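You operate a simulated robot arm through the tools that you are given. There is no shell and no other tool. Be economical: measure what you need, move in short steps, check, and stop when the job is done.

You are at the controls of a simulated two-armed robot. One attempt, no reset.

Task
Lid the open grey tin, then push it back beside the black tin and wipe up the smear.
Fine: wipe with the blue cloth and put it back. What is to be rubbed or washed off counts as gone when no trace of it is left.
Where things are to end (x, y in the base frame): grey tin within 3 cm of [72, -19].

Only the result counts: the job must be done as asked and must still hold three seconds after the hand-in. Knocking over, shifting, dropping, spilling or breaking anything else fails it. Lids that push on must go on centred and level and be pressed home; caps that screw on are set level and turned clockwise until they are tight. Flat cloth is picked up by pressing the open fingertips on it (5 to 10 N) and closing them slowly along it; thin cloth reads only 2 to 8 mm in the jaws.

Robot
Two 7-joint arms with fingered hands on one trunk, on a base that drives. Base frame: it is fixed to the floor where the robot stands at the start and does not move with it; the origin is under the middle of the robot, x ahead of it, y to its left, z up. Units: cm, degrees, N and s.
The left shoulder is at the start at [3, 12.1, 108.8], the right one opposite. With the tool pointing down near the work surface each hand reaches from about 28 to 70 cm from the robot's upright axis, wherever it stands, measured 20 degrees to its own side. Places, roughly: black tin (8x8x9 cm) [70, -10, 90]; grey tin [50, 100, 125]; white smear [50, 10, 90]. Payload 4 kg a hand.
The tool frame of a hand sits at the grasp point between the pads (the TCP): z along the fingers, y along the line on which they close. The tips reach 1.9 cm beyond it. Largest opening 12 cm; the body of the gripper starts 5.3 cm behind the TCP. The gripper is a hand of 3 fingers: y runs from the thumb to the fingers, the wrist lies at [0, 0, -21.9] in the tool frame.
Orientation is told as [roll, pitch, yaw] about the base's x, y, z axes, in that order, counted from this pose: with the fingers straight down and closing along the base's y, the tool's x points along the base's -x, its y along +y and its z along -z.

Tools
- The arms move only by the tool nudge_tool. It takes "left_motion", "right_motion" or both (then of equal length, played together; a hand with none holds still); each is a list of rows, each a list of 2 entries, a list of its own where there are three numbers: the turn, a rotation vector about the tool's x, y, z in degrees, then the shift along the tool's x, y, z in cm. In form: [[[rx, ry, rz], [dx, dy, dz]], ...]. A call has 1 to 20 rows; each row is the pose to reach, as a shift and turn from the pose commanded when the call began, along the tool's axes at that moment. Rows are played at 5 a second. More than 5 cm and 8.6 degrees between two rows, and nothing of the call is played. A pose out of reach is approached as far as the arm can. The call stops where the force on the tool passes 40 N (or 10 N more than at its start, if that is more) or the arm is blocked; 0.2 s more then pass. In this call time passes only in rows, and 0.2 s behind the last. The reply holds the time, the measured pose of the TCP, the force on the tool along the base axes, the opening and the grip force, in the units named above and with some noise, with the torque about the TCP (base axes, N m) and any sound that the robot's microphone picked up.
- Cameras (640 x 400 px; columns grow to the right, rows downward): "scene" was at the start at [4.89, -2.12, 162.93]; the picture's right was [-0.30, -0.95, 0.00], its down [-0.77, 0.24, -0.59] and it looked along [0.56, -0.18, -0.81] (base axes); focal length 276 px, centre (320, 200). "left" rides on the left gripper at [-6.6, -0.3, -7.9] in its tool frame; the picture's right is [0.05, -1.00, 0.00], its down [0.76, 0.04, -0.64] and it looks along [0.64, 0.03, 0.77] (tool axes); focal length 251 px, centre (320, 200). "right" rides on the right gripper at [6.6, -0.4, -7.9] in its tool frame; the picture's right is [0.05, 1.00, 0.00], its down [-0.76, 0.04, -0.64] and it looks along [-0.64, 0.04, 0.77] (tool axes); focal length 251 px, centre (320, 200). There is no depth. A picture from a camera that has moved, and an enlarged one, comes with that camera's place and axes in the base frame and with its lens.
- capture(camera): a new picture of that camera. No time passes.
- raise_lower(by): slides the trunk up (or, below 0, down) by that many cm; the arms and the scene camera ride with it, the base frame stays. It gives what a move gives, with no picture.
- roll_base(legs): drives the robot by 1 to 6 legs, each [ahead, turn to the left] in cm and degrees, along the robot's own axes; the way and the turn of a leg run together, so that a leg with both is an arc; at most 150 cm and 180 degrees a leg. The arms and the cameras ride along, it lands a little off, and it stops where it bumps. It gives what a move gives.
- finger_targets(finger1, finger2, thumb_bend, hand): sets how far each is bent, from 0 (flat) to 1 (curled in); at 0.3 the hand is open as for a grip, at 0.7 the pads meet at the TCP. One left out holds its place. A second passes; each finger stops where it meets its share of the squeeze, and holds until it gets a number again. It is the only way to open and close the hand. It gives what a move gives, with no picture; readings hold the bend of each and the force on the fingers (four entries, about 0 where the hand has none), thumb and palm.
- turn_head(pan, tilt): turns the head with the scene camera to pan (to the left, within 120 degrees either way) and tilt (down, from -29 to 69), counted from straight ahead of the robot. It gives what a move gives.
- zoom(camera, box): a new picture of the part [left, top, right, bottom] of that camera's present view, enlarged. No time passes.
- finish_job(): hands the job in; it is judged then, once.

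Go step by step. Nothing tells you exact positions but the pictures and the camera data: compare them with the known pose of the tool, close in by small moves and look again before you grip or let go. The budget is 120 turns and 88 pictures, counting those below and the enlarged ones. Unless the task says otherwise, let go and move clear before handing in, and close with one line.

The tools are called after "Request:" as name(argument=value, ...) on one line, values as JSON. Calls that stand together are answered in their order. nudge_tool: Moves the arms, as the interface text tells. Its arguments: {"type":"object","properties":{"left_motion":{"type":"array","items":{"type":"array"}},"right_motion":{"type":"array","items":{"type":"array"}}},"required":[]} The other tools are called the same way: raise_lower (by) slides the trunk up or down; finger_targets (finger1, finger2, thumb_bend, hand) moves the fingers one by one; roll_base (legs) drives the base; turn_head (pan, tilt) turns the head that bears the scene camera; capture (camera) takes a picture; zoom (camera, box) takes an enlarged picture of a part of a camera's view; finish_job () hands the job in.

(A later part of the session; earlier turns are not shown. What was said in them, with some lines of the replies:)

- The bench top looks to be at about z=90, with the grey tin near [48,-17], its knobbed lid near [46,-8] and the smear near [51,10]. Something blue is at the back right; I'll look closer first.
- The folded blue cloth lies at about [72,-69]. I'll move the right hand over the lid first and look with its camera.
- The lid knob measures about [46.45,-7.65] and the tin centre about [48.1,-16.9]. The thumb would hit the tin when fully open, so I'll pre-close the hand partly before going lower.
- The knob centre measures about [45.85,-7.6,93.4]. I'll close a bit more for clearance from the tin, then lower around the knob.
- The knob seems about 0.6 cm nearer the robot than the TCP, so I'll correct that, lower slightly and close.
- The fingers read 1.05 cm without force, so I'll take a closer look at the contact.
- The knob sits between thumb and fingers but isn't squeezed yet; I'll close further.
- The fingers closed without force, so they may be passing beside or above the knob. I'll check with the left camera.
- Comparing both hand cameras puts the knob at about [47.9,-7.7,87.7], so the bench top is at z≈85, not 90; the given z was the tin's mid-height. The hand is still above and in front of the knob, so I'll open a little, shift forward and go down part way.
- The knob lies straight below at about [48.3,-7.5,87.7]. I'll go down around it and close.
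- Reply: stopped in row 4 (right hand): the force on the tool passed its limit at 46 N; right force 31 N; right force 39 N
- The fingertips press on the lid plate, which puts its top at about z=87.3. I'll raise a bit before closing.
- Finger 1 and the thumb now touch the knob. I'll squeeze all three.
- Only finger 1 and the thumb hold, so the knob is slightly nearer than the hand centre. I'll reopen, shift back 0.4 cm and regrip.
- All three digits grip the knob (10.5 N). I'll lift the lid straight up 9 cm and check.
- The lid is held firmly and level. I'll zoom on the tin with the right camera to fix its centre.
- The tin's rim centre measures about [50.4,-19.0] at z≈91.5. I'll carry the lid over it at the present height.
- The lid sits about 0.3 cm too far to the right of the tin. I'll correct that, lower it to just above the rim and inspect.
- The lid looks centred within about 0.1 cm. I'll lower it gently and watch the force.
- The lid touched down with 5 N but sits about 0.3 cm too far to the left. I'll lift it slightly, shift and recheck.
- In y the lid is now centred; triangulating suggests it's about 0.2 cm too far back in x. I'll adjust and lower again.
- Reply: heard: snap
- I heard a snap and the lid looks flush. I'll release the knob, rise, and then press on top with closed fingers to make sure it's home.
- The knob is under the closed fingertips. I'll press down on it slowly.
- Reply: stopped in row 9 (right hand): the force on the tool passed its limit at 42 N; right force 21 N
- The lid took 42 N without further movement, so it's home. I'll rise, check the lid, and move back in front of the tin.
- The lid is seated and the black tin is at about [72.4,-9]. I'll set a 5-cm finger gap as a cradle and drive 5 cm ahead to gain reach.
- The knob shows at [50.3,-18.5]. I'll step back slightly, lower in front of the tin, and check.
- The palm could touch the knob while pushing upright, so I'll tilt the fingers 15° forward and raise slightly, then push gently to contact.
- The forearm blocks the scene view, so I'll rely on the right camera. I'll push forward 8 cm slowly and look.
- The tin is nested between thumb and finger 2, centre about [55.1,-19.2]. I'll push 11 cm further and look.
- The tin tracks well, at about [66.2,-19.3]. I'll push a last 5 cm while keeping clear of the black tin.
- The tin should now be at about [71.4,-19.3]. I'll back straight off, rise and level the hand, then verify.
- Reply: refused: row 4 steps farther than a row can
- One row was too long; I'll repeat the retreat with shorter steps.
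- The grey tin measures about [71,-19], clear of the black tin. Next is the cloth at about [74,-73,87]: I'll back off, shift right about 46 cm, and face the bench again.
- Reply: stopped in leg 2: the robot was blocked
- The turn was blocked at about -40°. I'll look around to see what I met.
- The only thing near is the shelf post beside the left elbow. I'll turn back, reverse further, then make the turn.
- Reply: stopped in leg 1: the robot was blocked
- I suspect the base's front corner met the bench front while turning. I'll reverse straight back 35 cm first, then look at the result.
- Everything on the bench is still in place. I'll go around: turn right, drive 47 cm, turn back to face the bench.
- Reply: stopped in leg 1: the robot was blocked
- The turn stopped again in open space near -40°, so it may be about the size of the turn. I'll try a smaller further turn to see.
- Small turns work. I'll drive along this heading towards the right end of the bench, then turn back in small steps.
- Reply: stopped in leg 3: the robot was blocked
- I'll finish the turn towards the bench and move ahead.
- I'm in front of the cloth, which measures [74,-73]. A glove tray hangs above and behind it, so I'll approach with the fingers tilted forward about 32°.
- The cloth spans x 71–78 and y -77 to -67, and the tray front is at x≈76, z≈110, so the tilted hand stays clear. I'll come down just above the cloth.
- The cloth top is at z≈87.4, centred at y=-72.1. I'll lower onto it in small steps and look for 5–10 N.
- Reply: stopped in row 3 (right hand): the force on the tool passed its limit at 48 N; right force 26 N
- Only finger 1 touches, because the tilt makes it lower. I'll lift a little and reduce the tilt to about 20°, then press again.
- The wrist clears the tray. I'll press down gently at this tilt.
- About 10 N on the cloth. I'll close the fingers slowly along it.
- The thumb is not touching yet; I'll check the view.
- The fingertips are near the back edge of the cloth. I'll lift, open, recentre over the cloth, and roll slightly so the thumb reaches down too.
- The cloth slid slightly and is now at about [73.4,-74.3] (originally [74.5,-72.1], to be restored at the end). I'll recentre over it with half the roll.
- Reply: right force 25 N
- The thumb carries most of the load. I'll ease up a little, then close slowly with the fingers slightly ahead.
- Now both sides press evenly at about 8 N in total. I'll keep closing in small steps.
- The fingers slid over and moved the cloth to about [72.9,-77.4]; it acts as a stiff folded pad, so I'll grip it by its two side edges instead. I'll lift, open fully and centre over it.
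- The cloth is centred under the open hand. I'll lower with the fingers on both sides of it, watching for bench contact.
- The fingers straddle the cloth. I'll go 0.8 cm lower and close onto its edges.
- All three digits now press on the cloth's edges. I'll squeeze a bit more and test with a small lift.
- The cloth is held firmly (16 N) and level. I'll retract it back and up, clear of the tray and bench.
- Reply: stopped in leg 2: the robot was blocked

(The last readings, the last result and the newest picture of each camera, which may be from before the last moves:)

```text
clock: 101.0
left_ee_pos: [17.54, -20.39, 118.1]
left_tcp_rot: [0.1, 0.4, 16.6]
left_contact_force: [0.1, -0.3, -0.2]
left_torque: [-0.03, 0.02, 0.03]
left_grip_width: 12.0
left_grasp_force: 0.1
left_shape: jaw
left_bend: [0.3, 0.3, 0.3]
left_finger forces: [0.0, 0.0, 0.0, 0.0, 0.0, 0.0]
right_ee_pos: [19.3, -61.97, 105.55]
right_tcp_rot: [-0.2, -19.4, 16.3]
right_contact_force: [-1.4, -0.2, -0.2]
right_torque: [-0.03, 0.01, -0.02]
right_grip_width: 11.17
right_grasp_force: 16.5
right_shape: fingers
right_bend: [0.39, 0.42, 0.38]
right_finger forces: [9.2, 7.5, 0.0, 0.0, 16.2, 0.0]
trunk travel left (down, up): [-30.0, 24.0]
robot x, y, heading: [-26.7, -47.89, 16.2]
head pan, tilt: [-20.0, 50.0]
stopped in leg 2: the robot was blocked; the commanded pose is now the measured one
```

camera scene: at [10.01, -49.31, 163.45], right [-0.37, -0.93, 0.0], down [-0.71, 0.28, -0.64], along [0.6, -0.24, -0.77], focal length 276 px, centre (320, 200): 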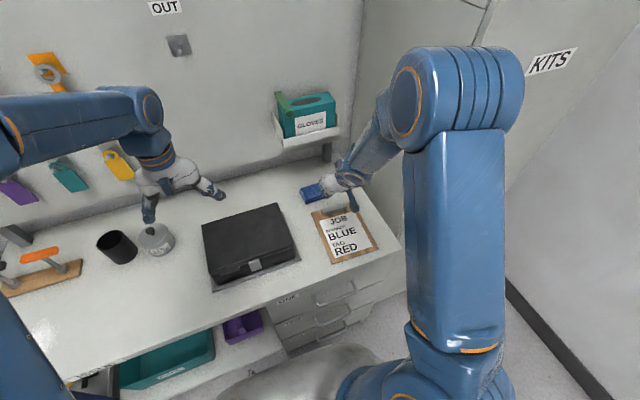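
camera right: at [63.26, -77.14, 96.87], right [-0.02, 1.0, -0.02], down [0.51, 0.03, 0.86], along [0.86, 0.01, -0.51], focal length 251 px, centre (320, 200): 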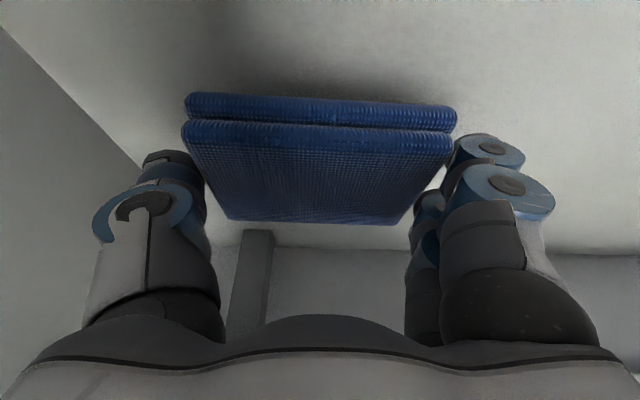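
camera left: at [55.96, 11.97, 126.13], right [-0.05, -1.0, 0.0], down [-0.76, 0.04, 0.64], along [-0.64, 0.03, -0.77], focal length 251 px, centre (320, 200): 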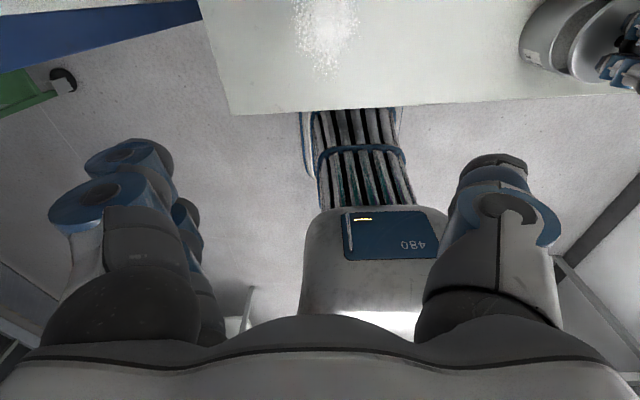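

Still holding the cloth. I'll continue turning left in 12° steps and then drive.

Request:
roll_base(legs=[[0, 12], [0, 12], [0, 12], [0, 10], [48, 0]])

```text
clock: 102.9
left_ee_pos: [4.09, -6.38, 118.02]
left_tcp_rot: [0.0, 0.3, 38.3]
left_contact_force: [-0.1, -0.5, 0.8]
left_torque: [-0.04, -0.03, 0.01]
left_grip_width: 12.01
left_grasp_force: 0.1
left_shape: jaw
left_bend: [0.3, 0.3, 0.3]
left_finger forces: [0.0, 0.0, 0.0, 0.0, 0.1, 0.0]
right_ee_pos: [21.16, -44.29, 105.4]
right_tcp_rot: [-0.2, -19.5, 38.0]
right_contact_force: [-0.6, -1.0, 0.1]
right_torque: [-0.03, -0.05, -0.03]
right_grip_width: 11.13
right_grasp_force: 15.9
right_shape: fingers
right_bend: [0.39, 0.42, 0.38]
right_finger forces: [9.1, 7.5, 0.1, 0.0, 16.3, 0.0]
trunk travel left (down, up): [-30.0, 24.0]
robot x, y, heading: [-25.73, -50.34, 37.2]
head pan, tilt: [-20.0, 50.0]
stopped in leg 2: the robot was blocked; the commanded pose is now the measured one
```

Request:
roll_base(legs=[[0, 12], [10, 10], [47, 0]])

```text
clock: 105.1
left_ee_pos: [-7.73, 9.61, 118.05]
left_tcp_rot: [0.1, 0.3, 59.1]
left_contact_force: [0.0, -0.8, 0.2]
left_torque: [0.02, 0.0, -0.01]
left_grip_width: 12.0
left_grasp_force: 0.0
left_shape: jaw
left_bend: [0.3, 0.3, 0.3]
left_finger forces: [0.0, 0.0, 0.0, 0.0, 0.1, 0.0]
right_ee_pos: [21.66, -19.58, 105.54]
right_tcp_rot: [-0.3, -19.4, 59.2]
right_contact_force: [-0.5, 0.1, -0.7]
right_torque: [-0.01, 0.01, -0.01]
right_grip_width: 11.17
right_grasp_force: 15.9
right_shape: fingers
right_bend: [0.39, 0.42, 0.38]
right_finger forces: [8.8, 7.5, 0.1, 0.0, 15.8, 0.0]
trunk travel left (down, up): [-30.0, 24.0]
robot x, y, heading: [-18.55, -42.66, 60.3]
head pan, tilt: [-20.0, 50.0]
stopped in leg 3: the robot was blocked; the commanded pose is now the measured one
```

Request:
roll_base(legs=[[40, 0]])

Request:
roll_base(legs=[[0, -12], [0, -12]])

```text
clock: 107.6
left_ee_pos: [12.38, 44.61, 118.09]
left_tcp_rot: [0.1, 0.5, 59.1]
left_contact_force: [0.4, 0.8, 0.2]
left_torque: [-0.02, 0.04, 0.01]
left_grip_width: 11.99
left_grasp_force: 0.0
left_shape: jaw
left_bend: [0.3, 0.3, 0.3]
left_finger forces: [0.0, 0.0, 0.1, 0.0, 0.0, 0.0]
right_ee_pos: [41.76, 15.38, 105.49]
right_tcp_rot: [-0.2, -19.4, 59.2]
right_contact_force: [0.0, 0.2, -0.8]
right_torque: [-0.02, 0.05, 0.0]
right_grip_width: 11.15
right_grasp_force: 15.8
right_shape: fingers
right_bend: [0.39, 0.42, 0.38]
right_finger forces: [8.8, 7.5, 0.1, 0.0, 15.7, 0.1]
trunk travel left (down, up): [-30.0, 24.0]
robot x, y, heading: [2.15, -8.07, 60.2]
head pan, tilt: [-20.0, 50.0]
```

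```text
clock: 109.5
left_ee_pos: [31.68, 36.4, 118.16]
left_tcp_rot: [0.0, 0.3, 36.1]
left_contact_force: [0.4, -0.2, -0.4]
left_torque: [0.03, 0.02, 0.02]
left_grip_width: 11.99
left_grasp_force: 0.1
left_shape: jaw
left_bend: [0.3, 0.3, 0.3]
left_finger forces: [0.0, 0.0, 0.0, 0.0, 0.0, 0.0]
right_ee_pos: [47.23, -2.03, 105.44]
right_tcp_rot: [-0.3, -19.2, 36.4]
right_contact_force: [0.6, -0.7, 0.2]
right_torque: [0.03, -0.01, 0.02]
right_grip_width: 11.15
right_grasp_force: 16.0
right_shape: fingers
right_bend: [0.39, 0.42, 0.38]
right_finger forces: [9.0, 7.3, 0.1, 0.0, 15.7, 0.0]
trunk travel left (down, up): [-30.0, 24.0]
robot x, y, heading: [0.21, -5.8, 37.5]
head pan, tilt: [-20.0, 50.0]
stopped in leg 2: the robot was blocked; the commanded pose is now the measured one
```

The robot now faces the smear at a good angle (about 20° to its right), so I can wipe from here. I'll take a look.

Request:
capture(camera="scene")

Request:
capture(camera="right")

```text
18 pictures are left
camera scene: at [5.72, -4.8, 163.45], right [0.3, -0.95, 0.0], down [-0.73, -0.23, -0.64], along [0.61, 0.2, -0.77], focal length 276 px, centre (320, 200)
```

scene: 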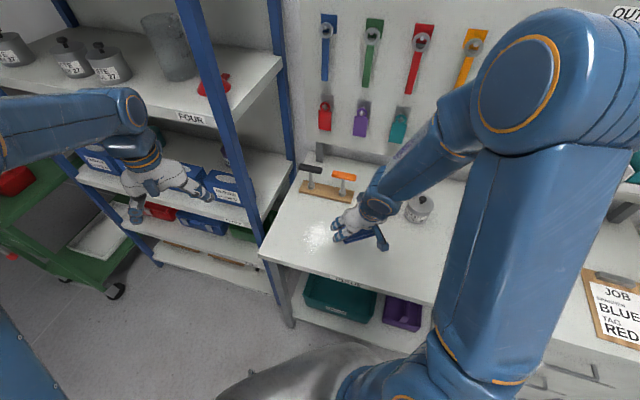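

```text
17 pictures are left
camera right: at [40.41, -7.33, 110.78], right [-0.63, 0.78, -0.02], down [0.38, 0.34, 0.86], along [0.67, 0.53, -0.51], focal length 251 px, centre (320, 200)
```

right: 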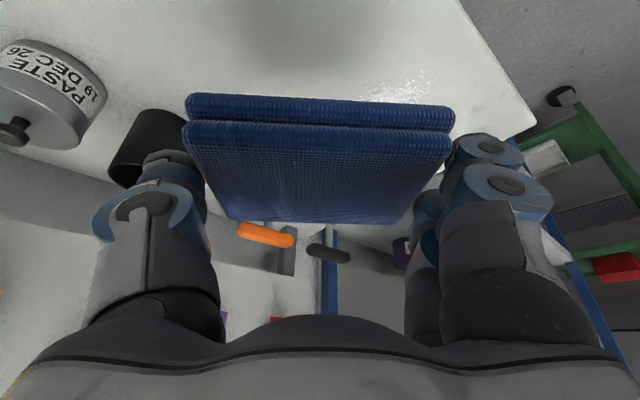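

The smear centre is at about [52,11]. I'll carry the cloth over its near end and lower it close to the bench.

Request:
nudge_tool(right_motion=[[[0, 0, 0], [-0.2, 1.2, 3.6]], [[0, 0, 0], [-0.4, 2.4, 7.2]], [[0, 0, 0], [-0.6, 3.6, 10.8]], [[0, 0, 0], [-0.8, 4.6, 14]], [[0, 0, 0], [-0.87, 5, 15.9]]])

Request:
nudge_tool(right_motion=[[[0, 0, 0], [0.27, 0, 0.76]], [[0, 0, 0], [0.5, 0, 1.42]], [[0, 0, 0], [0.63, 0, 1.79]]])

Request:
capture(camera="right")

```text
clock: 110.7
left_ee_pos: [31.57, 36.42, 118.11]
left_tcp_rot: [0.0, 0.3, 36.1]
left_contact_force: [-0.7, 0.0, 0.4]
left_torque: [0.03, -0.05, 0.0]
left_grip_width: 12.02
left_grasp_force: 0.2
left_shape: jaw
left_bend: [0.3, 0.3, 0.3]
left_finger forces: [0.1, 0.0, 0.0, 0.0, 0.0, 0.0]
right_ee_pos: [49.18, 5.54, 90.72]
right_tcp_rot: [-0.3, -19.5, 36.4]
right_contact_force: [0.5, 0.0, -0.3]
right_torque: [0.02, 0.01, 0.02]
right_grip_width: 11.12
right_grasp_force: 15.7
right_shape: fingers
right_bend: [0.39, 0.42, 0.38]
right_finger forces: [8.7, 7.2, 0.0, 0.0, 15.5, 0.0]
trunk travel left (down, up): [-30.0, 24.0]
robot x, y, heading: [-0.12, -5.81, 37.7]
head pan, tilt: [-20.0, 50.0]
```

```text
clock: 111.5
left_ee_pos: [31.45, 36.37, 118.2]
left_tcp_rot: [0.0, 0.3, 36.1]
left_contact_force: [0.0, 0.2, 0.5]
left_torque: [0.0, 0.0, -0.01]
left_grip_width: 12.01
left_grasp_force: 0.1
left_shape: jaw
left_bend: [0.3, 0.3, 0.3]
left_finger forces: [0.1, 0.0, 0.0, 0.0, 0.1, 0.0]
right_ee_pos: [49.16, 5.55, 88.85]
right_tcp_rot: [-0.2, -19.4, 36.3]
right_contact_force: [0.0, 0.4, 3.4]
right_torque: [0.18, 0.11, 0.0]
right_grip_width: 11.12
right_grasp_force: 16.6
right_shape: fingers
right_bend: [0.39, 0.42, 0.38]
right_finger forces: [9.9, 7.5, 0.0, 0.0, 15.7, 0.1]
trunk travel left (down, up): [-30.0, 24.0]
robot x, y, heading: [-0.24, -5.94, 37.5]
head pan, tilt: [-20.0, 50.0]
```

```text
16 pictures are left
camera right: at [42.32, 0.34, 94.16], right [-0.63, 0.78, -0.02], down [0.38, 0.34, 0.86], along [0.68, 0.53, -0.51], focal length 251 px, centre (320, 200)
```

right: 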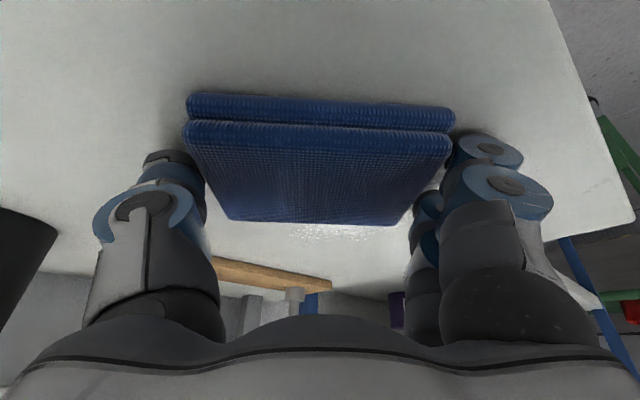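

The cloth touches the bench with about 3 N. I'll press slightly more and wipe back and forth over the smear in three overlapping strokes.

Request:
nudge_tool(right_motion=[[[0, 0, 0], [-1.65, 0, 0.74]], [[0, 0, 0], [-3.34, 0, 1.34]], [[0, 0, 0], [-5.04, 0, 1.93]], [[0, 0, 0], [-6.74, 0, 2.53]], [[0, 0, 0], [-8.44, 0, 3.13]], [[0, 0, 0], [-10.13, 0, 3.73]], [[0, 0, 0], [-10.13, 2.5, 3.73]], [[0, 0, 0], [-8.44, 2.5, 3.13]], [[0, 0, 0], [-6.74, 2.5, 2.53]], [[0, 0, 0], [-5.04, 2.5, 1.93]], [[0, 0, 0], [-3.34, 2.5, 1.34]], [[0, 0, 0], [-1.65, 2.5, 0.74]], [[0, 0, 0], [0.05, 2.5, 0.14]], [[0, 0, 0], [0.05, 5, 0.14]], [[0, 0, 0], [-1.65, 5, 0.74]], [[0, 0, 0], [-3.34, 5, 1.34]], [[0, 0, 0], [-5.04, 5, 1.93]], [[0, 0, 0], [-6.74, 5, 2.53]], [[0, 0, 0], [-8.44, 5, 3.13]], [[0, 0, 0], [-10.13, 5, 3.73]]])

Request:
zoom(camera="scene", box=[250, 180, 410, 280])

```text
clock: 115.7
left_ee_pos: [31.39, 36.32, 118.23]
left_tcp_rot: [0.0, 0.2, 36.0]
left_contact_force: [-0.8, 0.4, 0.2]
left_torque: [0.01, 0.02, 0.01]
left_grip_width: 12.02
left_grasp_force: 0.1
left_shape: jaw
left_bend: [0.3, 0.3, 0.3]
left_finger forces: [0.1, 0.0, 0.0, 0.1, 0.0, 0.0]
right_ee_pos: [54.93, 16.15, 88.65]
right_tcp_rot: [-0.3, -19.5, 36.3]
right_contact_force: [-4.7, -3.1, 15.5]
right_torque: [0.38, 0.37, 0.19]
right_grip_width: 11.13
right_grasp_force: 18.8
right_shape: fingers
right_bend: [0.39, 0.42, 0.38]
right_finger forces: [12.0, 9.0, 0.0, 0.0, 16.2, 0.0]
trunk travel left (down, up): [-30.0, 24.0]
robot x, y, heading: [-0.23, -5.94, 37.9]
head pan, tilt: [-20.0, 50.0]
```

```text
4.00 times, centred on (330, 230) of scene
camera zoom: at [5.38, -4.76, 163.47], right [0.3, -0.95, 0.0], down [-0.73, -0.23, -0.64], along [0.61, 0.2, -0.77], focal length 1105 px, centre (280, 80)
```

zoom: 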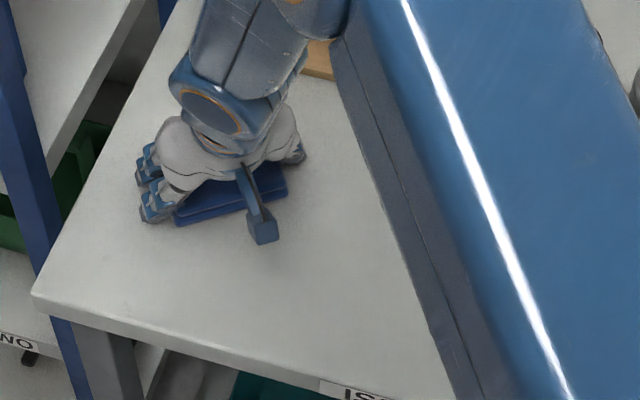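

Most of it looks gone. I'll do a second set of strokes covering the same area back, a bit wider.

Request:
nudge_tool(right_motion=[[[0, 0, 0], [1.98, 0, -0.7]], [[0, 0, 0], [3.96, 0, -1.39]], [[0, 0, 0], [5.94, 0, -2.09]], [[0, 0, 0], [7.92, 0, -2.79]], [[0, 0, 0], [9.9, 0, -3.49]], [[0, 0, 0], [11.88, 0, -4.18]], [[0, 0, 0], [11.88, -3.2, -4.18]], [[0, 0, 0], [9.9, -3.2, -3.49]], [[0, 0, 0], [7.92, -3.2, -2.79]], [[0, 0, 0], [5.94, -3.2, -2.09]], [[0, 0, 0], [3.96, -3.2, -1.39]], [[0, 0, 0], [1.98, -3.2, -0.7]], [[0, 0, 0], [0, -3.2, 0]], [[0, 0, 0], [0, -6.4, 0]], [[0, 0, 0], [1.98, -6.4, -0.7]], [[0, 0, 0], [3.96, -6.4, -1.39]], [[0, 0, 0], [5.94, -6.4, -2.09]], [[0, 0, 0], [7.92, -6.4, -2.79]], [[0, 0, 0], [9.9, -6.4, -3.49]], [[0, 0, 0], [11.88, -6.4, -4.18]]])

Request:
nudge_tool(right_motion=[[[0, 0, 0], [-0.7, -1, -1.9]], [[0, 0, 0], [-1.3, -3, -4.5]], [[0, 0, 0], [-1.9, -6, -7.5]], [[0, 0, 0], [-1.9, -9.5, -10.5]], [[0, 0, 0], [-1.9, -13, -13]], [[0, 0, 0], [-1.9, -17, -15.5]]])

Request:
zoom(camera="scene", box=[250, 180, 410, 280])

```text
clock: 119.9
left_ee_pos: [31.51, 36.57, 118.08]
left_tcp_rot: [0.0, 0.3, 36.1]
left_contact_force: [0.5, 0.2, -0.4]
left_torque: [0.01, 0.01, 0.0]
left_grip_width: 12.0
left_grasp_force: 0.1
left_shape: jaw
left_bend: [0.3, 0.3, 0.3]
left_finger forces: [0.0, 0.1, 0.0, 0.0, 0.0, 0.0]
right_ee_pos: [48.53, 3.4, 88.77]
right_tcp_rot: [-0.3, -19.4, 36.4]
right_contact_force: [3.7, 3.5, 13.9]
right_torque: [-0.06, -0.04, 0.03]
right_grip_width: 11.12
right_grasp_force: 18.8
right_shape: fingers
right_bend: [0.38, 0.41, 0.39]
right_finger forces: [10.8, 8.1, 0.0, 0.0, 19.1, 0.1]
trunk travel left (down, up): [-30.0, 24.0]
robot x, y, heading: [-0.12, -5.87, 37.9]
head pan, tilt: [-20.0, 50.0]
```

```text
clock: 121.3
left_ee_pos: [31.48, 36.38, 118.17]
left_tcp_rot: [0.0, 0.3, 36.1]
left_contact_force: [-0.7, -0.2, 0.4]
left_torque: [-0.05, 0.0, 0.01]
left_grip_width: 12.0
left_grasp_force: 0.0
left_shape: jaw
left_bend: [0.3, 0.3, 0.3]
left_finger forces: [0.0, 0.0, 0.0, 0.0, 0.0, 0.0]
right_ee_pos: [55.96, -12.24, 103.98]
right_tcp_rot: [-0.4, -19.2, 36.3]
right_contact_force: [0.1, -0.3, 0.1]
right_torque: [0.02, -0.01, -0.01]
right_grip_width: 11.06
right_grasp_force: 14.9
right_shape: fingers
right_bend: [0.39, 0.42, 0.39]
right_finger forces: [8.8, 7.2, 0.1, 0.0, 14.5, 0.1]
trunk travel left (down, up): [-30.0, 24.0]
robot x, y, heading: [-0.11, -5.89, 37.6]
head pan, tilt: [-20.0, 50.0]
```

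```text
4.00 times, centred on (330, 230) of scene
camera zoom: at [5.52, -4.77, 163.46], right [0.3, -0.95, 0.0], down [-0.73, -0.23, -0.64], along [0.61, 0.2, -0.77], focal length 1105 px, centre (280, 80)
```

zoom: 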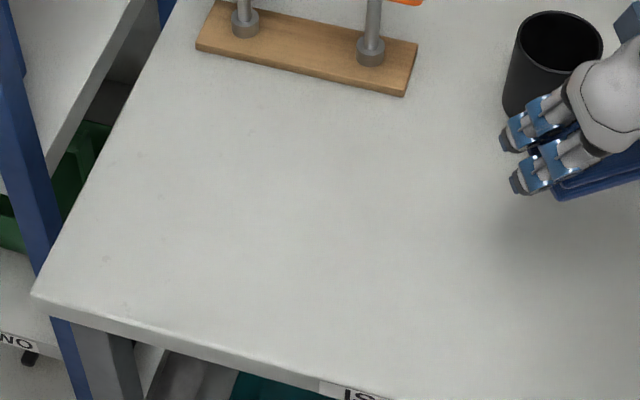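

The bench looks clean; I'll zoom hard on the spot to find any remaining trace.

Request:
zoom(camera="scene", box=[286, 205, 358, 250])

```text
8.89 times, centred on (322, 228) of scene
camera zoom: at [5.52, -4.77, 163.46], right [0.3, -0.95, 0.0], down [-0.73, -0.23, -0.64], along [0.61, 0.2, -0.77], focal length 2456 px, centre (302, -44)
```

zoom: 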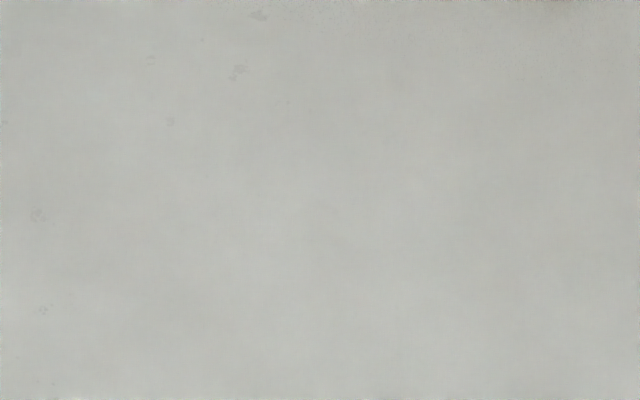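

The smear is gone; only the bench's own faint marks remain. I'll bring the arm to its travel pose and retrace the drive to the cloth's place.

Request:
nudge_tool(right_motion=[[[0, 0, 0], [0.5, 2, -1]], [[0, 0, 0], [1, 4.5, -1.8]], [[0, 0, 0], [1.8, 7, -2.4]], [[0, 0, 0], [2.6, 9, -2.6]]])

Request:
roll_base(legs=[[0, 12], [0, 11]])

Request:
roll_base(legs=[[-42, 0]])

Request:
roll_base(legs=[[0, -12], [0, -12]])

Request:
roll_base(legs=[[0, -12], [0, -12]])

```text
clock: 122.3
left_ee_pos: [31.47, 36.56, 118.2]
left_tcp_rot: [0.1, 0.3, 36.1]
left_contact_force: [0.2, 0.7, -0.5]
left_torque: [0.05, 0.0, -0.04]
left_grip_width: 12.0
left_grasp_force: 0.0
left_shape: jaw
left_bend: [0.3, 0.3, 0.3]
left_finger forces: [0.0, 0.0, 0.1, 0.0, 0.0, 0.1]
right_ee_pos: [47.91, -6.9, 105.49]
right_tcp_rot: [-0.2, -19.3, 36.4]
right_contact_force: [0.3, 0.1, 0.3]
right_torque: [-0.02, -0.02, -0.01]
right_grip_width: 11.05
right_grasp_force: 14.5
right_shape: fingers
right_bend: [0.39, 0.42, 0.39]
right_finger forces: [8.5, 7.1, 0.0, 0.0, 14.2, 0.0]
trunk travel left (down, up): [-30.0, 24.0]
robot x, y, heading: [-0.22, -5.8, 37.6]
head pan, tilt: [-20.0, 50.0]
```

```text
clock: 123.8
left_ee_pos: [21.23, 42.46, 117.99]
left_tcp_rot: [0.0, 0.4, 49.2]
left_contact_force: [-0.1, 0.7, 0.7]
left_torque: [-0.01, -0.03, -0.03]
left_grip_width: 12.0
left_grasp_force: 0.1
left_shape: jaw
left_bend: [0.3, 0.3, 0.3]
left_finger forces: [0.0, 0.0, 0.0, 0.0, 0.0, 0.0]
right_ee_pos: [46.97, 3.91, 105.45]
right_tcp_rot: [-0.4, -19.3, 49.4]
right_contact_force: [0.2, 0.7, -0.1]
right_torque: [-0.01, 0.0, 0.03]
right_grip_width: 11.05
right_grasp_force: 15.0
right_shape: fingers
right_bend: [0.39, 0.42, 0.39]
right_finger forces: [8.5, 7.3, 0.1, 0.0, 14.4, 0.1]
trunk travel left (down, up): [-30.0, 24.0]
robot x, y, heading: [0.92, -6.8, 50.5]
head pan, tilt: [-20.0, 50.0]
stopped in leg 2: the robot was blocked; the commanded pose is now the measured one
```

```text
clock: 126.4
left_ee_pos: [-6.11, 9.68, 118.1]
left_tcp_rot: [0.1, 0.2, 49.5]
left_contact_force: [-0.1, -1.0, -0.3]
left_torque: [0.0, 0.0, -0.01]
left_grip_width: 12.01
left_grasp_force: 0.0
left_shape: jaw
left_bend: [0.3, 0.3, 0.3]
left_finger forces: [0.1, 0.0, 0.0, 0.0, 0.0, 0.0]
right_ee_pos: [19.91, -28.68, 105.68]
right_tcp_rot: [-0.3, -19.4, 49.8]
right_contact_force: [0.3, -1.1, 0.5]
right_torque: [-0.02, 0.02, -0.01]
right_grip_width: 11.0
right_grasp_force: 15.0
right_shape: fingers
right_bend: [0.39, 0.42, 0.39]
right_finger forces: [8.6, 7.2, 0.0, 0.1, 14.3, 0.1]
trunk travel left (down, up): [-30.0, 24.0]
robot x, y, heading: [-25.75, -39.5, 50.6]
head pan, tilt: [-20.0, 50.0]
```

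```text
clock: 127.9
left_ee_pos: [4.57, 4.23, 118.15]
left_tcp_rot: [0.0, 0.4, 36.6]
left_contact_force: [-0.1, -0.4, -0.2]
left_torque: [0.0, 0.02, -0.01]
left_grip_width: 11.99
left_grasp_force: 0.0
left_shape: jaw
left_bend: [0.3, 0.3, 0.3]
left_finger forces: [0.0, 0.0, 0.1, 0.0, 0.0, 0.0]
right_ee_pos: [21.38, -38.91, 105.49]
right_tcp_rot: [-0.3, -19.3, 36.9]
right_contact_force: [0.7, -0.8, -0.8]
right_torque: [-0.04, -0.05, 0.02]
right_grip_width: 11.01
right_grasp_force: 14.6
right_shape: fingers
right_bend: [0.39, 0.42, 0.39]
right_finger forces: [8.5, 7.1, 0.1, 0.0, 13.9, 0.0]
trunk travel left (down, up): [-30.0, 24.0]
robot x, y, heading: [-26.66, -38.3, 38.2]
head pan, tilt: [-20.0, 50.0]
stopped in leg 2: the robot was blocked; the commanded pose is now the measured one
```

```text
clock: 129.4
left_ee_pos: [13.21, -3.29, 117.99]
left_tcp_rot: [0.1, 0.4, 24.1]
left_contact_force: [0.4, -0.5, -0.2]
left_torque: [-0.03, 0.01, 0.03]
left_grip_width: 12.01
left_grasp_force: 0.1
left_shape: jaw
left_bend: [0.3, 0.3, 0.3]
left_finger forces: [0.0, 0.1, 0.1, 0.0, 0.0, 0.0]
right_ee_pos: [20.27, -49.09, 105.55]
right_tcp_rot: [-0.3, -19.2, 24.5]
right_contact_force: [0.3, 0.3, 0.0]
right_torque: [0.0, 0.02, -0.01]
right_grip_width: 11.02
right_grasp_force: 14.6
right_shape: fingers
right_bend: [0.39, 0.42, 0.39]
right_finger forces: [8.2, 7.0, 0.0, 0.0, 13.7, 0.1]
trunk travel left (down, up): [-30.0, 24.0]
robot x, y, heading: [-27.28, -36.68, 25.4]
head pan, tilt: [-20.0, 50.0]
stopped in leg 2: the robot was blocked; the commanded pose is now the measured one
```

Request:
roll_base(legs=[[0, -24]])

Request:
roll_base(legs=[[0, -22]])

Request:
roll_base(legs=[[26, 0]])

```text
clock: 130.8
left_ee_pos: [21.87, -17.4, 118.05]
left_tcp_rot: [0.2, 0.5, 5.8]
left_contact_force: [1.0, -0.2, 0.3]
left_torque: [0.05, -0.02, 0.02]
left_grip_width: 12.0
left_grasp_force: 0.0
left_shape: jaw
left_bend: [0.3, 0.3, 0.3]
left_finger forces: [0.0, 0.0, 0.0, 0.0, 0.1, 0.0]
right_ee_pos: [14.11, -63.14, 105.63]
right_tcp_rot: [0.0, -19.3, 6.0]
right_contact_force: [0.0, -1.3, -0.8]
right_torque: [0.03, 0.03, 0.03]
right_grip_width: 10.76
right_grasp_force: 13.4
right_shape: fingers
right_bend: [0.4, 0.42, 0.39]
right_finger forces: [7.4, 6.4, 0.1, 0.0, 13.4, 0.0]
trunk travel left (down, up): [-30.0, 24.0]
robot x, y, heading: [-27.27, -35.11, 7.7]
head pan, tilt: [-20.0, 50.0]
stopped in leg 1: the robot was blocked; the commanded pose is now the measured one
```

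```text
clock: 132.2
left_ee_pos: [24.7, -33.31, 118.01]
left_tcp_rot: [0.2, 0.4, -12.5]
left_contact_force: [-0.1, 0.2, -0.2]
left_torque: [0.05, -0.03, 0.07]
left_grip_width: 12.03
left_grasp_force: 0.0
left_shape: jaw
left_bend: [0.3, 0.3, 0.3]
left_finger forces: [0.0, 0.0, 0.0, 0.0, 0.0, 0.1]
right_ee_pos: [3.1, -74.3, 105.65]
right_tcp_rot: [0.0, -19.7, -12.2]
right_contact_force: [0.1, -0.4, -0.5]
right_torque: [0.03, 0.0, 0.02]
right_grip_width: 10.76
right_grasp_force: 13.0
right_shape: fingers
right_bend: [0.4, 0.42, 0.39]
right_finger forces: [7.2, 6.3, 0.1, 0.0, 13.3, 0.0]
trunk travel left (down, up): [-30.0, 24.0]
robot x, y, heading: [-27.17, -32.9, -9.9]
head pan, tilt: [-20.0, 50.0]
stopped in leg 1: the robot was blocked; the commanded pose is now the measured one
```

```text
clock: 134.1
left_ee_pos: [50.58, -37.74, 118.16]
left_tcp_rot: [0.2, 0.4, -12.6]
left_contact_force: [0.4, -0.5, 0.4]
left_torque: [-0.01, 0.02, -0.01]
left_grip_width: 11.98
left_grasp_force: 0.0
left_shape: jaw
left_bend: [0.3, 0.3, 0.3]
left_finger forces: [0.0, 0.1, 0.0, 0.1, 0.0, 0.1]
right_ee_pos: [28.93, -78.84, 105.68]
right_tcp_rot: [-0.2, -19.6, -12.3]
right_contact_force: [0.5, 0.5, -0.4]
right_torque: [0.02, 0.02, 0.01]
right_grip_width: 10.74
right_grasp_force: 13.4
right_shape: fingers
right_bend: [0.4, 0.42, 0.39]
right_finger forces: [7.3, 6.3, 0.1, 0.1, 13.3, 0.1]
trunk travel left (down, up): [-30.0, 24.0]
robot x, y, heading: [-1.64, -37.25, -10.1]
head pan, tilt: [-20.0, 50.0]
```

The cloth is still held, though it shifted slightly. I need to be about 9 cm further right, so I'll back up, angle right, and drive in again.

Request:
roll_base(legs=[[-22, 0]])

Request:
roll_base(legs=[[0, -14]])

Request:
roll_base(legs=[[22, 0]])

Request:
capture(camera="right")

```text
clock: 135.8
left_ee_pos: [28.86, -33.99, 118.11]
left_tcp_rot: [0.0, 0.3, -12.7]
left_contact_force: [-0.6, -0.5, 0.5]
left_torque: [0.0, -0.02, 0.01]
left_grip_width: 11.98
left_grasp_force: 0.1
left_shape: jaw
left_bend: [0.3, 0.3, 0.3]
left_finger forces: [0.0, 0.0, 0.0, 0.0, 0.1, 0.0]
right_ee_pos: [7.15, -74.88, 105.83]
right_tcp_rot: [-0.2, -19.7, -12.3]
right_contact_force: [-1.0, 0.2, -0.6]
right_torque: [-0.01, -0.01, 0.03]
right_grip_width: 10.75
right_grasp_force: 14.0
right_shape: fingers
right_bend: [0.4, 0.42, 0.39]
right_finger forces: [7.2, 6.3, 0.0, 0.1, 13.3, 0.0]
trunk travel left (down, up): [-30.0, 24.0]
robot x, y, heading: [-23.32, -33.41, -10.5]
head pan, tilt: [-20.0, 50.0]
```

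```text
clock: 137.2
left_ee_pos: [27.15, -46.49, 118.17]
left_tcp_rot: [0.3, 0.4, -26.7]
left_contact_force: [0.8, -0.9, 0.1]
left_torque: [0.0, 0.0, 0.06]
left_grip_width: 11.99
left_grasp_force: 0.1
left_shape: jaw
left_bend: [0.3, 0.3, 0.3]
left_finger forces: [0.1, 0.1, 0.0, 0.0, 0.0, 0.0]
right_ee_pos: [-3.82, -81.0, 105.67]
right_tcp_rot: [-0.1, -19.7, -26.5]
right_contact_force: [-0.6, 0.6, -0.4]
right_torque: [-0.02, 0.02, 0.01]
right_grip_width: 10.71
right_grasp_force: 13.1
right_shape: fingers
right_bend: [0.4, 0.42, 0.39]
right_finger forces: [7.2, 6.2, 0.1, 0.0, 13.1, 0.1]
trunk travel left (down, up): [-30.0, 24.0]
robot x, y, heading: [-22.85, -31.82, -23.8]
head pan, tilt: [-20.0, 50.0]
stopped in leg 1: the robot was blocked; the commanded pose is now the measured one
```

```text
clock: 138.9
left_ee_pos: [47.54, -55.48, 118.05]
left_tcp_rot: [0.2, 0.4, -26.7]
left_contact_force: [0.6, 0.3, -0.4]
left_torque: [-0.01, 0.05, 0.02]
left_grip_width: 12.03
left_grasp_force: 0.1
left_shape: jaw
left_bend: [0.3, 0.3, 0.3]
left_finger forces: [0.0, 0.0, 0.0, 0.0, 0.1, 0.0]
right_ee_pos: [16.7, -89.81, 105.61]
right_tcp_rot: [-0.2, -19.5, -26.4]
right_contact_force: [1.5, -0.9, 0.2]
right_torque: [0.03, 0.04, -0.01]
right_grip_width: 10.73
right_grasp_force: 13.5
right_shape: fingers
right_bend: [0.4, 0.42, 0.39]
right_finger forces: [7.2, 6.4, 0.0, 0.0, 13.0, 0.1]
trunk travel left (down, up): [-30.0, 24.0]
robot x, y, heading: [-1.99, -40.96, -23.9]
head pan, tilt: [-20.0, 50.0]
```

```text
12 pictures are left
camera right: at [8.54, -86.02, 111.01], right [0.4, 0.92, -0.02], down [0.47, -0.19, 0.86], along [0.79, -0.35, -0.51], focal length 251 px, centre (320, 200)
```

right: 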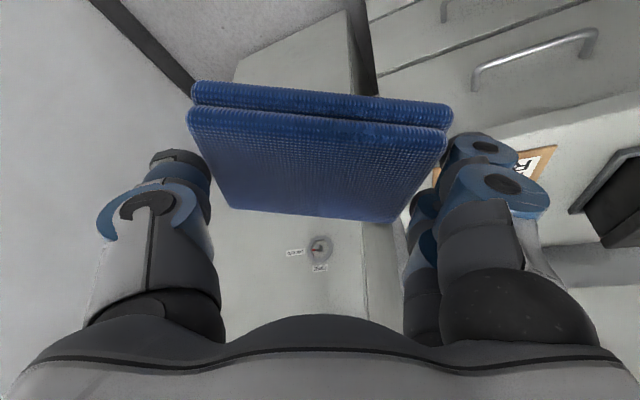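

The cloth is still well held. I'll turn back to face the bench and move in.

Request:
roll_base(legs=[[0, 14]])

Request:
roll_base(legs=[[0, 12]])

```text
clock: 140.5
left_ee_pos: [49.86, -42.92, 118.18]
left_tcp_rot: [0.2, 0.4, -12.6]
left_contact_force: [1.0, -0.3, 0.3]
left_torque: [-0.02, -0.02, -0.01]
left_grip_width: 11.98
left_grasp_force: 0.0
left_shape: jaw
left_bend: [0.3, 0.3, 0.3]
left_finger forces: [0.0, 0.0, 0.0, 0.0, 0.0, 0.0]
right_ee_pos: [28.14, -83.79, 105.81]
right_tcp_rot: [-0.2, -19.7, -12.1]
right_contact_force: [0.9, 0.2, -0.9]
right_torque: [-0.01, -0.02, 0.02]
right_grip_width: 10.71
right_grasp_force: 13.4
right_shape: fingers
right_bend: [0.4, 0.43, 0.39]
right_finger forces: [7.2, 6.4, 0.0, 0.1, 13.1, 0.1]
trunk travel left (down, up): [-30.0, 24.0]
robot x, y, heading: [-2.07, -42.68, -9.8]
head pan, tilt: [-20.0, 50.0]
stopped in leg 1: the robot was blocked; the commanded pose is now the measured one
```

```text
clock: 142.0
left_ee_pos: [48.77, -32.01, 118.1]
left_tcp_rot: [0.1, 0.5, -0.5]
left_contact_force: [0.0, -0.4, 0.2]
left_torque: [-0.02, 0.0, 0.02]
left_grip_width: 12.0
left_grasp_force: 0.1
left_shape: jaw
left_bend: [0.3, 0.3, 0.3]
left_finger forces: [0.0, 0.1, 0.0, 0.1, 0.0, 0.0]
right_ee_pos: [36.24, -76.55, 105.68]
right_tcp_rot: [-0.2, -19.6, -0.1]
right_contact_force: [-0.3, 0.4, -0.1]
right_torque: [-0.02, 0.01, -0.01]
right_grip_width: 10.71
right_grasp_force: 12.9
right_shape: fingers
right_bend: [0.4, 0.43, 0.39]
right_finger forces: [7.1, 6.4, 0.0, 0.0, 13.0, 0.0]
trunk travel left (down, up): [-30.0, 24.0]
robot x, y, heading: [-2.34, -44.13, 1.9]
head pan, tilt: [-20.0, 50.0]
stopped in leg 1: the robot was blocked; the commanded pose is now the measured one
```

Request:
roll_base(legs=[[7.5, 0]])

Request:
capture(camera="scene")

Request:
capture(camera="right")

```text
clock: 143.1
left_ee_pos: [56.47, -31.8, 118.0]
left_tcp_rot: [0.2, 0.5, -0.5]
left_contact_force: [0.7, 0.6, 1.0]
left_torque: [-0.02, -0.02, 0.0]
left_grip_width: 11.99
left_grasp_force: 0.0
left_shape: jaw
left_bend: [0.3, 0.3, 0.3]
left_finger forces: [0.1, 0.1, 0.0, 0.1, 0.0, 0.0]
right_ee_pos: [44.0, -76.19, 105.67]
right_tcp_rot: [-0.2, -19.5, 0.0]
right_contact_force: [0.6, 0.3, -1.2]
right_torque: [0.0, 0.0, 0.02]
right_grip_width: 10.71
right_grasp_force: 13.3
right_shape: fingers
right_bend: [0.4, 0.43, 0.39]
right_finger forces: [7.2, 6.4, 0.1, 0.0, 12.9, 0.0]
trunk travel left (down, up): [-30.0, 24.0]
robot x, y, heading: [5.48, -44.2, 2.0]
head pan, tilt: [-20.0, 50.0]
```

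```text
11 pictures are left
camera scene: at [10.99, -46.05, 163.44], right [-0.31, -0.95, 0.0], down [-0.73, 0.23, -0.64], along [0.61, -0.2, -0.77], focal length 276 px, centre (320, 200)
```

scene: 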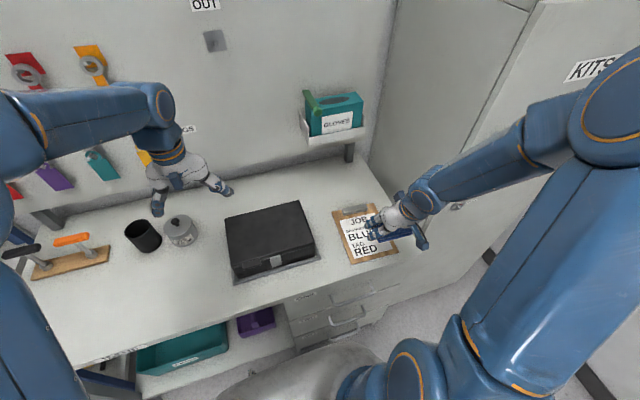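

```text
10 pictures are left
camera right: at [35.13, -76.34, 110.96], right [-0.05, 1.0, -0.02], down [0.51, 0.04, 0.86], along [0.86, 0.03, -0.51], focal length 251 px, centre (320, 200)
```

right: 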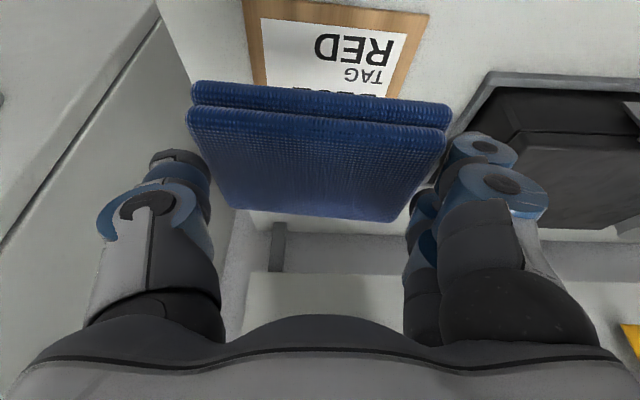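

The pad is still level and centred in the hand. I'll bring it back to [74.5,-72.1] along the earlier path and stop just above the bench.

Request:
nudge_tool(right_motion=[[[0, 0, 0], [-2.92, 0.51, 2.91]], [[0, 0, 0], [-5.85, 1.02, 5.82]], [[0, 0, 0], [-8.77, 1.54, 8.74]], [[0, 0, 0], [-11.7, 2.05, 11.65]], [[0, 0, 0], [-14.6, 2.56, 14.56]], [[0, 0, 0], [-17.55, 3.07, 17.5]], [[0, 0, 0], [-20.5, 3.6, 20.4]], [[0, 0, 0], [-23.4, 4.1, 23.3]]])

Request:
capture(camera="right")

```text
clock: 144.9
left_ee_pos: [56.33, -31.77, 118.01]
left_tcp_rot: [0.2, 0.5, -0.5]
left_contact_force: [0.0, -0.8, -0.3]
left_torque: [0.06, 0.0, -0.01]
left_grip_width: 12.0
left_grasp_force: 0.1
left_shape: jaw
left_bend: [0.3, 0.3, 0.3]
left_finger forces: [0.1, 0.0, 0.1, 0.0, 0.1, 0.1]
right_ee_pos: [73.76, -72.22, 91.63]
right_tcp_rot: [-0.1, -19.5, -0.1]
right_contact_force: [1.0, -0.4, -0.3]
right_torque: [0.0, -0.01, 0.05]
right_grip_width: 10.7
right_grasp_force: 13.3
right_shape: fingers
right_bend: [0.4, 0.43, 0.39]
right_finger forces: [6.8, 6.1, 0.0, 0.0, 12.4, 0.0]
trunk travel left (down, up): [-30.0, 24.0]
robot x, y, heading: [5.25, -43.52, 2.4]
head pan, tilt: [-20.0, 50.0]
```

```text
9 pictures are left
camera right: at [64.96, -72.27, 96.88], right [-0.05, 1.0, -0.02], down [0.51, 0.04, 0.86], along [0.86, 0.03, -0.51], focal length 251 px, centre (320, 200)
```

right: 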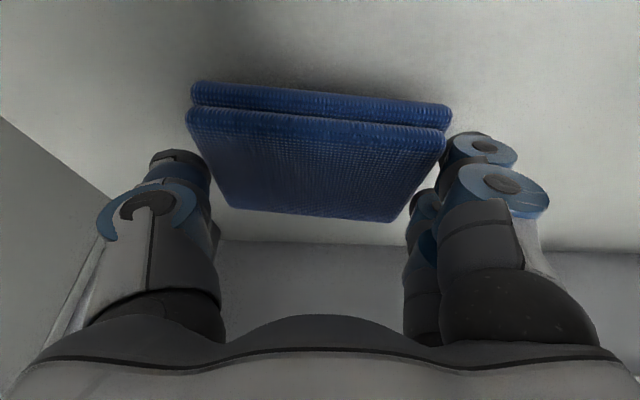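

I'll straighten the cloth by 5° and set it down gently.

Request:
nudge_tool(right_motion=[[[-0.8, 0, -2.35], [0.33, 0, 0.95]], [[-1.66, 0, -4.7], [0.66, 0, 1.9]], [[-1.66, 0, -4.7], [0.83, 0, 2.36]], [[-1.66, 0, -4.7], [0.93, 0, 2.64]]])

```text
clock: 145.9
left_ee_pos: [56.21, -31.62, 118.16]
left_tcp_rot: [0.0, 0.3, -0.5]
left_contact_force: [0.3, 0.2, -0.4]
left_torque: [0.0, -0.02, 0.01]
left_grip_width: 11.99
left_grasp_force: 0.2
left_shape: jaw
left_bend: [0.3, 0.3, 0.3]
left_finger forces: [0.0, 0.0, 0.0, 0.1, 0.1, 0.1]
right_ee_pos: [73.77, -72.2, 89.24]
right_tcp_rot: [-0.3, -19.9, 5.1]
right_contact_force: [0.2, 2.7, 17.1]
right_torque: [-0.88, -0.07, -0.01]
right_grip_width: 10.77
right_grasp_force: 16.0
right_shape: fingers
right_bend: [0.4, 0.43, 0.39]
right_finger forces: [8.1, 6.7, 0.1, 0.1, 17.1, 0.0]
trunk travel left (down, up): [-30.0, 24.0]
robot x, y, heading: [5.65, -43.7, 2.2]
head pan, tilt: [-20.0, 50.0]
```

The cloth is on the bench. I'll open the hand and rise straight up a little, then retreat.

Request:
finger_targets(hand="right", finger1=0.28, finger2=0.28, thumb_bend=0.28)

Request:
nudge_tool(right_motion=[[[0, 0, 0], [-0.5, 0, -1.4]], [[0, 0, 0], [-1, 0, -2.8]]])

Request:
capture(camera="right")

```text
clock: 146.9
left_ee_pos: [56.3, -31.76, 118.02]
left_tcp_rot: [0.2, 0.4, -0.5]
left_contact_force: [-1.4, -0.8, 0.2]
left_torque: [0.01, -0.02, 0.01]
left_grip_width: 11.99
left_grasp_force: 0.1
left_shape: jaw
left_bend: [0.3, 0.3, 0.3]
left_finger forces: [0.1, 0.0, 0.0, 0.1, 0.1, 0.0]
right_ee_pos: [73.6, -72.17, 88.98]
right_tcp_rot: [-0.4, -19.6, 4.8]
right_contact_force: [0.5, -0.4, 0.7]
right_torque: [0.02, -0.01, 0.02]
right_grip_width: 13.13
right_grasp_force: 0.1
right_shape: fingers
right_bend: [0.28, 0.28, 0.28]
right_finger forces: [0.1, 0.0, 0.0, 0.0, 0.0, 0.0]
trunk travel left (down, up): [-30.0, 24.0]
robot x, y, heading: [5.56, -43.49, 2.2]
head pan, tilt: [-20.0, 50.0]
```

```text
clock: 147.5
left_ee_pos: [56.36, -31.67, 118.13]
left_tcp_rot: [0.2, 0.4, -0.6]
left_contact_force: [-0.1, 0.0, 0.7]
left_torque: [-0.01, -0.02, -0.01]
left_grip_width: 11.98
left_grasp_force: 0.1
left_shape: jaw
left_bend: [0.3, 0.3, 0.3]
left_finger forces: [0.1, 0.0, 0.0, 0.0, 0.0, 0.0]
right_ee_pos: [73.55, -72.25, 91.74]
right_tcp_rot: [-0.2, -19.6, 5.0]
right_contact_force: [0.5, 0.0, -0.1]
right_torque: [0.02, 0.0, 0.0]
right_grip_width: 13.14
right_grasp_force: 0.0
right_shape: fingers
right_bend: [0.28, 0.28, 0.28]
right_finger forces: [0.1, 0.0, 0.0, 0.0, 0.0, 0.1]
trunk travel left (down, up): [-30.0, 24.0]
robot x, y, heading: [5.64, -43.67, 2.2]
head pan, tilt: [-20.0, 50.0]
```

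```text
8 pictures are left
camera right: at [64.83, -73.1, 97.05], right [-0.13, 0.99, -0.02], down [0.5, 0.09, 0.86], along [0.86, 0.11, -0.51], focal length 251 px, centre (320, 200)
```

right: 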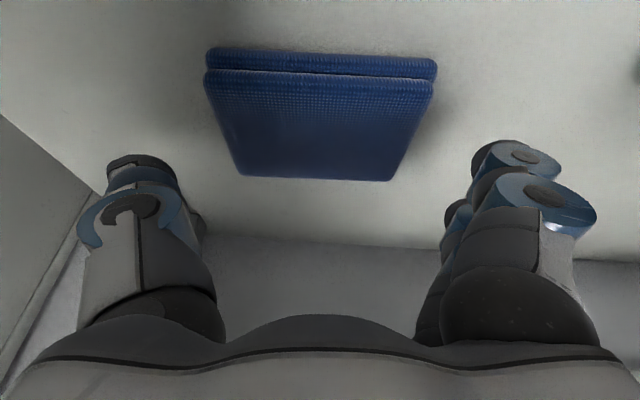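

The cloth lies flat back in its place, free of the fingers. I'll retreat the arm and check the whole bench.

Request:
nudge_tool(right_motion=[[[0, 0, 0], [3.1, 0, -3.2]], [[0, 0, 0], [6.2, 0, -6.4]], [[0, 0, 0], [9.3, 0, -9.6]], [[0, 0, 0], [12.4, 0, -12.8]], [[0, 0, 0], [15.5, 0, -16]], [[0, 0, 0], [18.6, 0, -19.2]], [[0, 0, 0], [21.7, 0, -22.4]], [[0, 0, 0], [24.5, 0, -25]]])

Request:
roll_base(legs=[[-25, 0]])

Request:
turn_head(pan=5, tilt=40)

Request:
capture(camera="scene")

```text
clock: 149.3
left_ee_pos: [56.13, -31.7, 118.11]
left_tcp_rot: [0.2, 0.3, -0.6]
left_contact_force: [0.8, 0.0, 0.5]
left_torque: [0.03, -0.01, 0.04]
left_grip_width: 12.0
left_grasp_force: 0.0
left_shape: jaw
left_bend: [0.3, 0.3, 0.3]
left_finger forces: [0.0, 0.0, 0.0, 0.0, 0.1, 0.1]
right_ee_pos: [42.14, -74.94, 107.29]
right_tcp_rot: [-0.2, -19.7, 4.9]
right_contact_force: [0.5, 0.2, 0.3]
right_torque: [0.02, -0.05, 0.01]
right_grip_width: 13.14
right_grasp_force: 0.1
right_shape: fingers
right_bend: [0.28, 0.28, 0.28]
right_finger forces: [0.0, 0.0, 0.1, 0.0, 0.0, 0.0]
trunk travel left (down, up): [-30.0, 24.0]
robot x, y, heading: [5.56, -43.69, 2.2]
head pan, tilt: [-20.0, 50.0]
```

```text
clock: 151.1
left_ee_pos: [31.24, -32.71, 118.16]
left_tcp_rot: [0.2, 0.3, -0.6]
left_contact_force: [0.5, 0.5, 0.4]
left_torque: [-0.05, -0.02, 0.03]
left_grip_width: 12.02
left_grasp_force: 0.0
left_shape: jaw
left_bend: [0.3, 0.3, 0.3]
left_finger forces: [0.1, 0.0, 0.0, 0.0, 0.0, 0.0]
right_ee_pos: [17.33, -75.99, 107.26]
right_tcp_rot: [-0.3, -19.7, 4.9]
right_contact_force: [0.0, 0.0, -0.2]
right_torque: [0.0, 0.03, -0.01]
right_grip_width: 13.16
right_grasp_force: 0.0
right_shape: fingers
right_bend: [0.28, 0.28, 0.28]
right_finger forces: [0.0, 0.1, 0.1, 0.0, 0.1, 0.0]
trunk travel left (down, up): [-30.0, 24.0]
robot x, y, heading: [-19.37, -44.78, 2.2]
head pan, tilt: [-20.0, 50.0]
```

```text
clock: 152.0
left_ee_pos: [31.42, -32.62, 118.1]
left_tcp_rot: [0.2, 0.4, -0.5]
left_contact_force: [-0.1, 0.1, 0.9]
left_torque: [0.0, -0.03, 0.03]
left_grip_width: 11.99
left_grasp_force: 0.0
left_shape: jaw
left_bend: [0.3, 0.3, 0.3]
left_finger forces: [0.0, 0.1, 0.0, 0.0, 0.0, 0.1]
right_ee_pos: [17.46, -75.81, 107.15]
right_tcp_rot: [-0.2, -19.6, 4.9]
right_contact_force: [-0.6, -0.7, 1.2]
right_torque: [0.0, -0.03, -0.02]
right_grip_width: 13.19
right_grasp_force: 0.1
right_shape: fingers
right_bend: [0.28, 0.28, 0.28]
right_finger forces: [0.0, 0.0, 0.0, 0.0, 0.0, 0.0]
trunk travel left (down, up): [-30.0, 24.0]
robot x, y, heading: [-19.61, -44.73, 2.2]
head pan, tilt: [5.0, 40.0]
```

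```text
7 pictures are left
camera scene: at [-13.05, -43.61, 164.87], right [0.12, -0.99, 0.0], down [-0.64, -0.08, -0.77], along [0.76, 0.1, -0.64], focal length 276 px, centre (320, 200)
```

scene: 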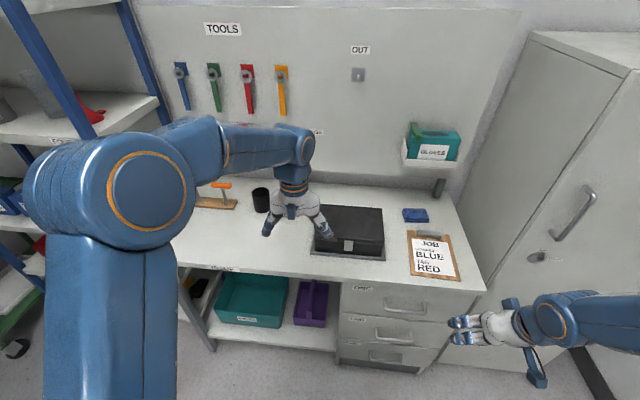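

The cloth reads [74.3,-71.6], as before. The left hand hides the grey tin, so I'll shift it aside and measure the tin once more.

Request:
nudge_tool(left_motion=[[[0, 0, 0], [-2, 0, -3]], [[0, 0, 0], [-4, 0, -6]], [[0, 0, 0], [-6, 0, -9]], [[0, 0, 0], [-8, 0, -12]], [[0, 0, 0], [-8, 0, -16]]])

Request:
zoom(camera="scene", box=[220, 150, 380, 250])

```text
clock: 153.2
left_ee_pos: [39.33, -32.61, 131.79]
left_tcp_rot: [0.1, 0.5, -0.6]
left_contact_force: [-0.1, -0.1, -0.5]
left_torque: [0.04, -0.01, 0.02]
left_grip_width: 12.03
left_grasp_force: 0.0
left_shape: jaw
left_bend: [0.3, 0.3, 0.3]
left_finger forces: [0.0, 0.0, 0.0, 0.1, 0.0, 0.0]
left hand out of reach, approached as far as the arm can: row 5
right_ee_pos: [17.45, -75.77, 107.24]
right_tcp_rot: [-0.1, -19.6, 5.0]
right_contact_force: [0.2, -0.3, 0.1]
right_torque: [0.01, 0.0, 0.02]
right_grip_width: 13.16
right_grasp_force: 0.1
right_shape: fingers
right_bend: [0.28, 0.28, 0.28]
right_finger forces: [0.0, 0.0, 0.0, 0.0, 0.0, 0.0]
trunk travel left (down, up): [-30.0, 24.0]
robot x, y, heading: [-19.39, -44.18, 2.5]
head pan, tilt: [5.0, 40.0]
```

```text
4.00 times, centred on (300, 200) of scene
camera zoom: at [-13.12, -43.59, 164.87], right [0.12, -0.99, 0.0], down [-0.64, -0.08, -0.77], along [0.76, 0.1, -0.64], focal length 1105 px, centre (400, 200)
```

zoom: 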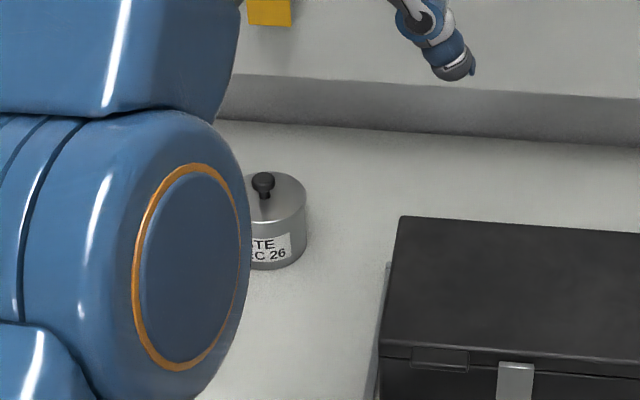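

The grey tin stands lidded at about [71.5,-18.5], and its level lid shows no gap. The smear is gone, the cloth is back in its place and both hands are clear, so I'm handing in.

Request:
finish_job()

```text
The job is handed in.
```

The grey tin is lidded and pressed home at about [71.5, -18.5], inside the 3 cm limit. The smear is wiped away with no trace visible. The blue cloth is back within about 1 cm of where it was.
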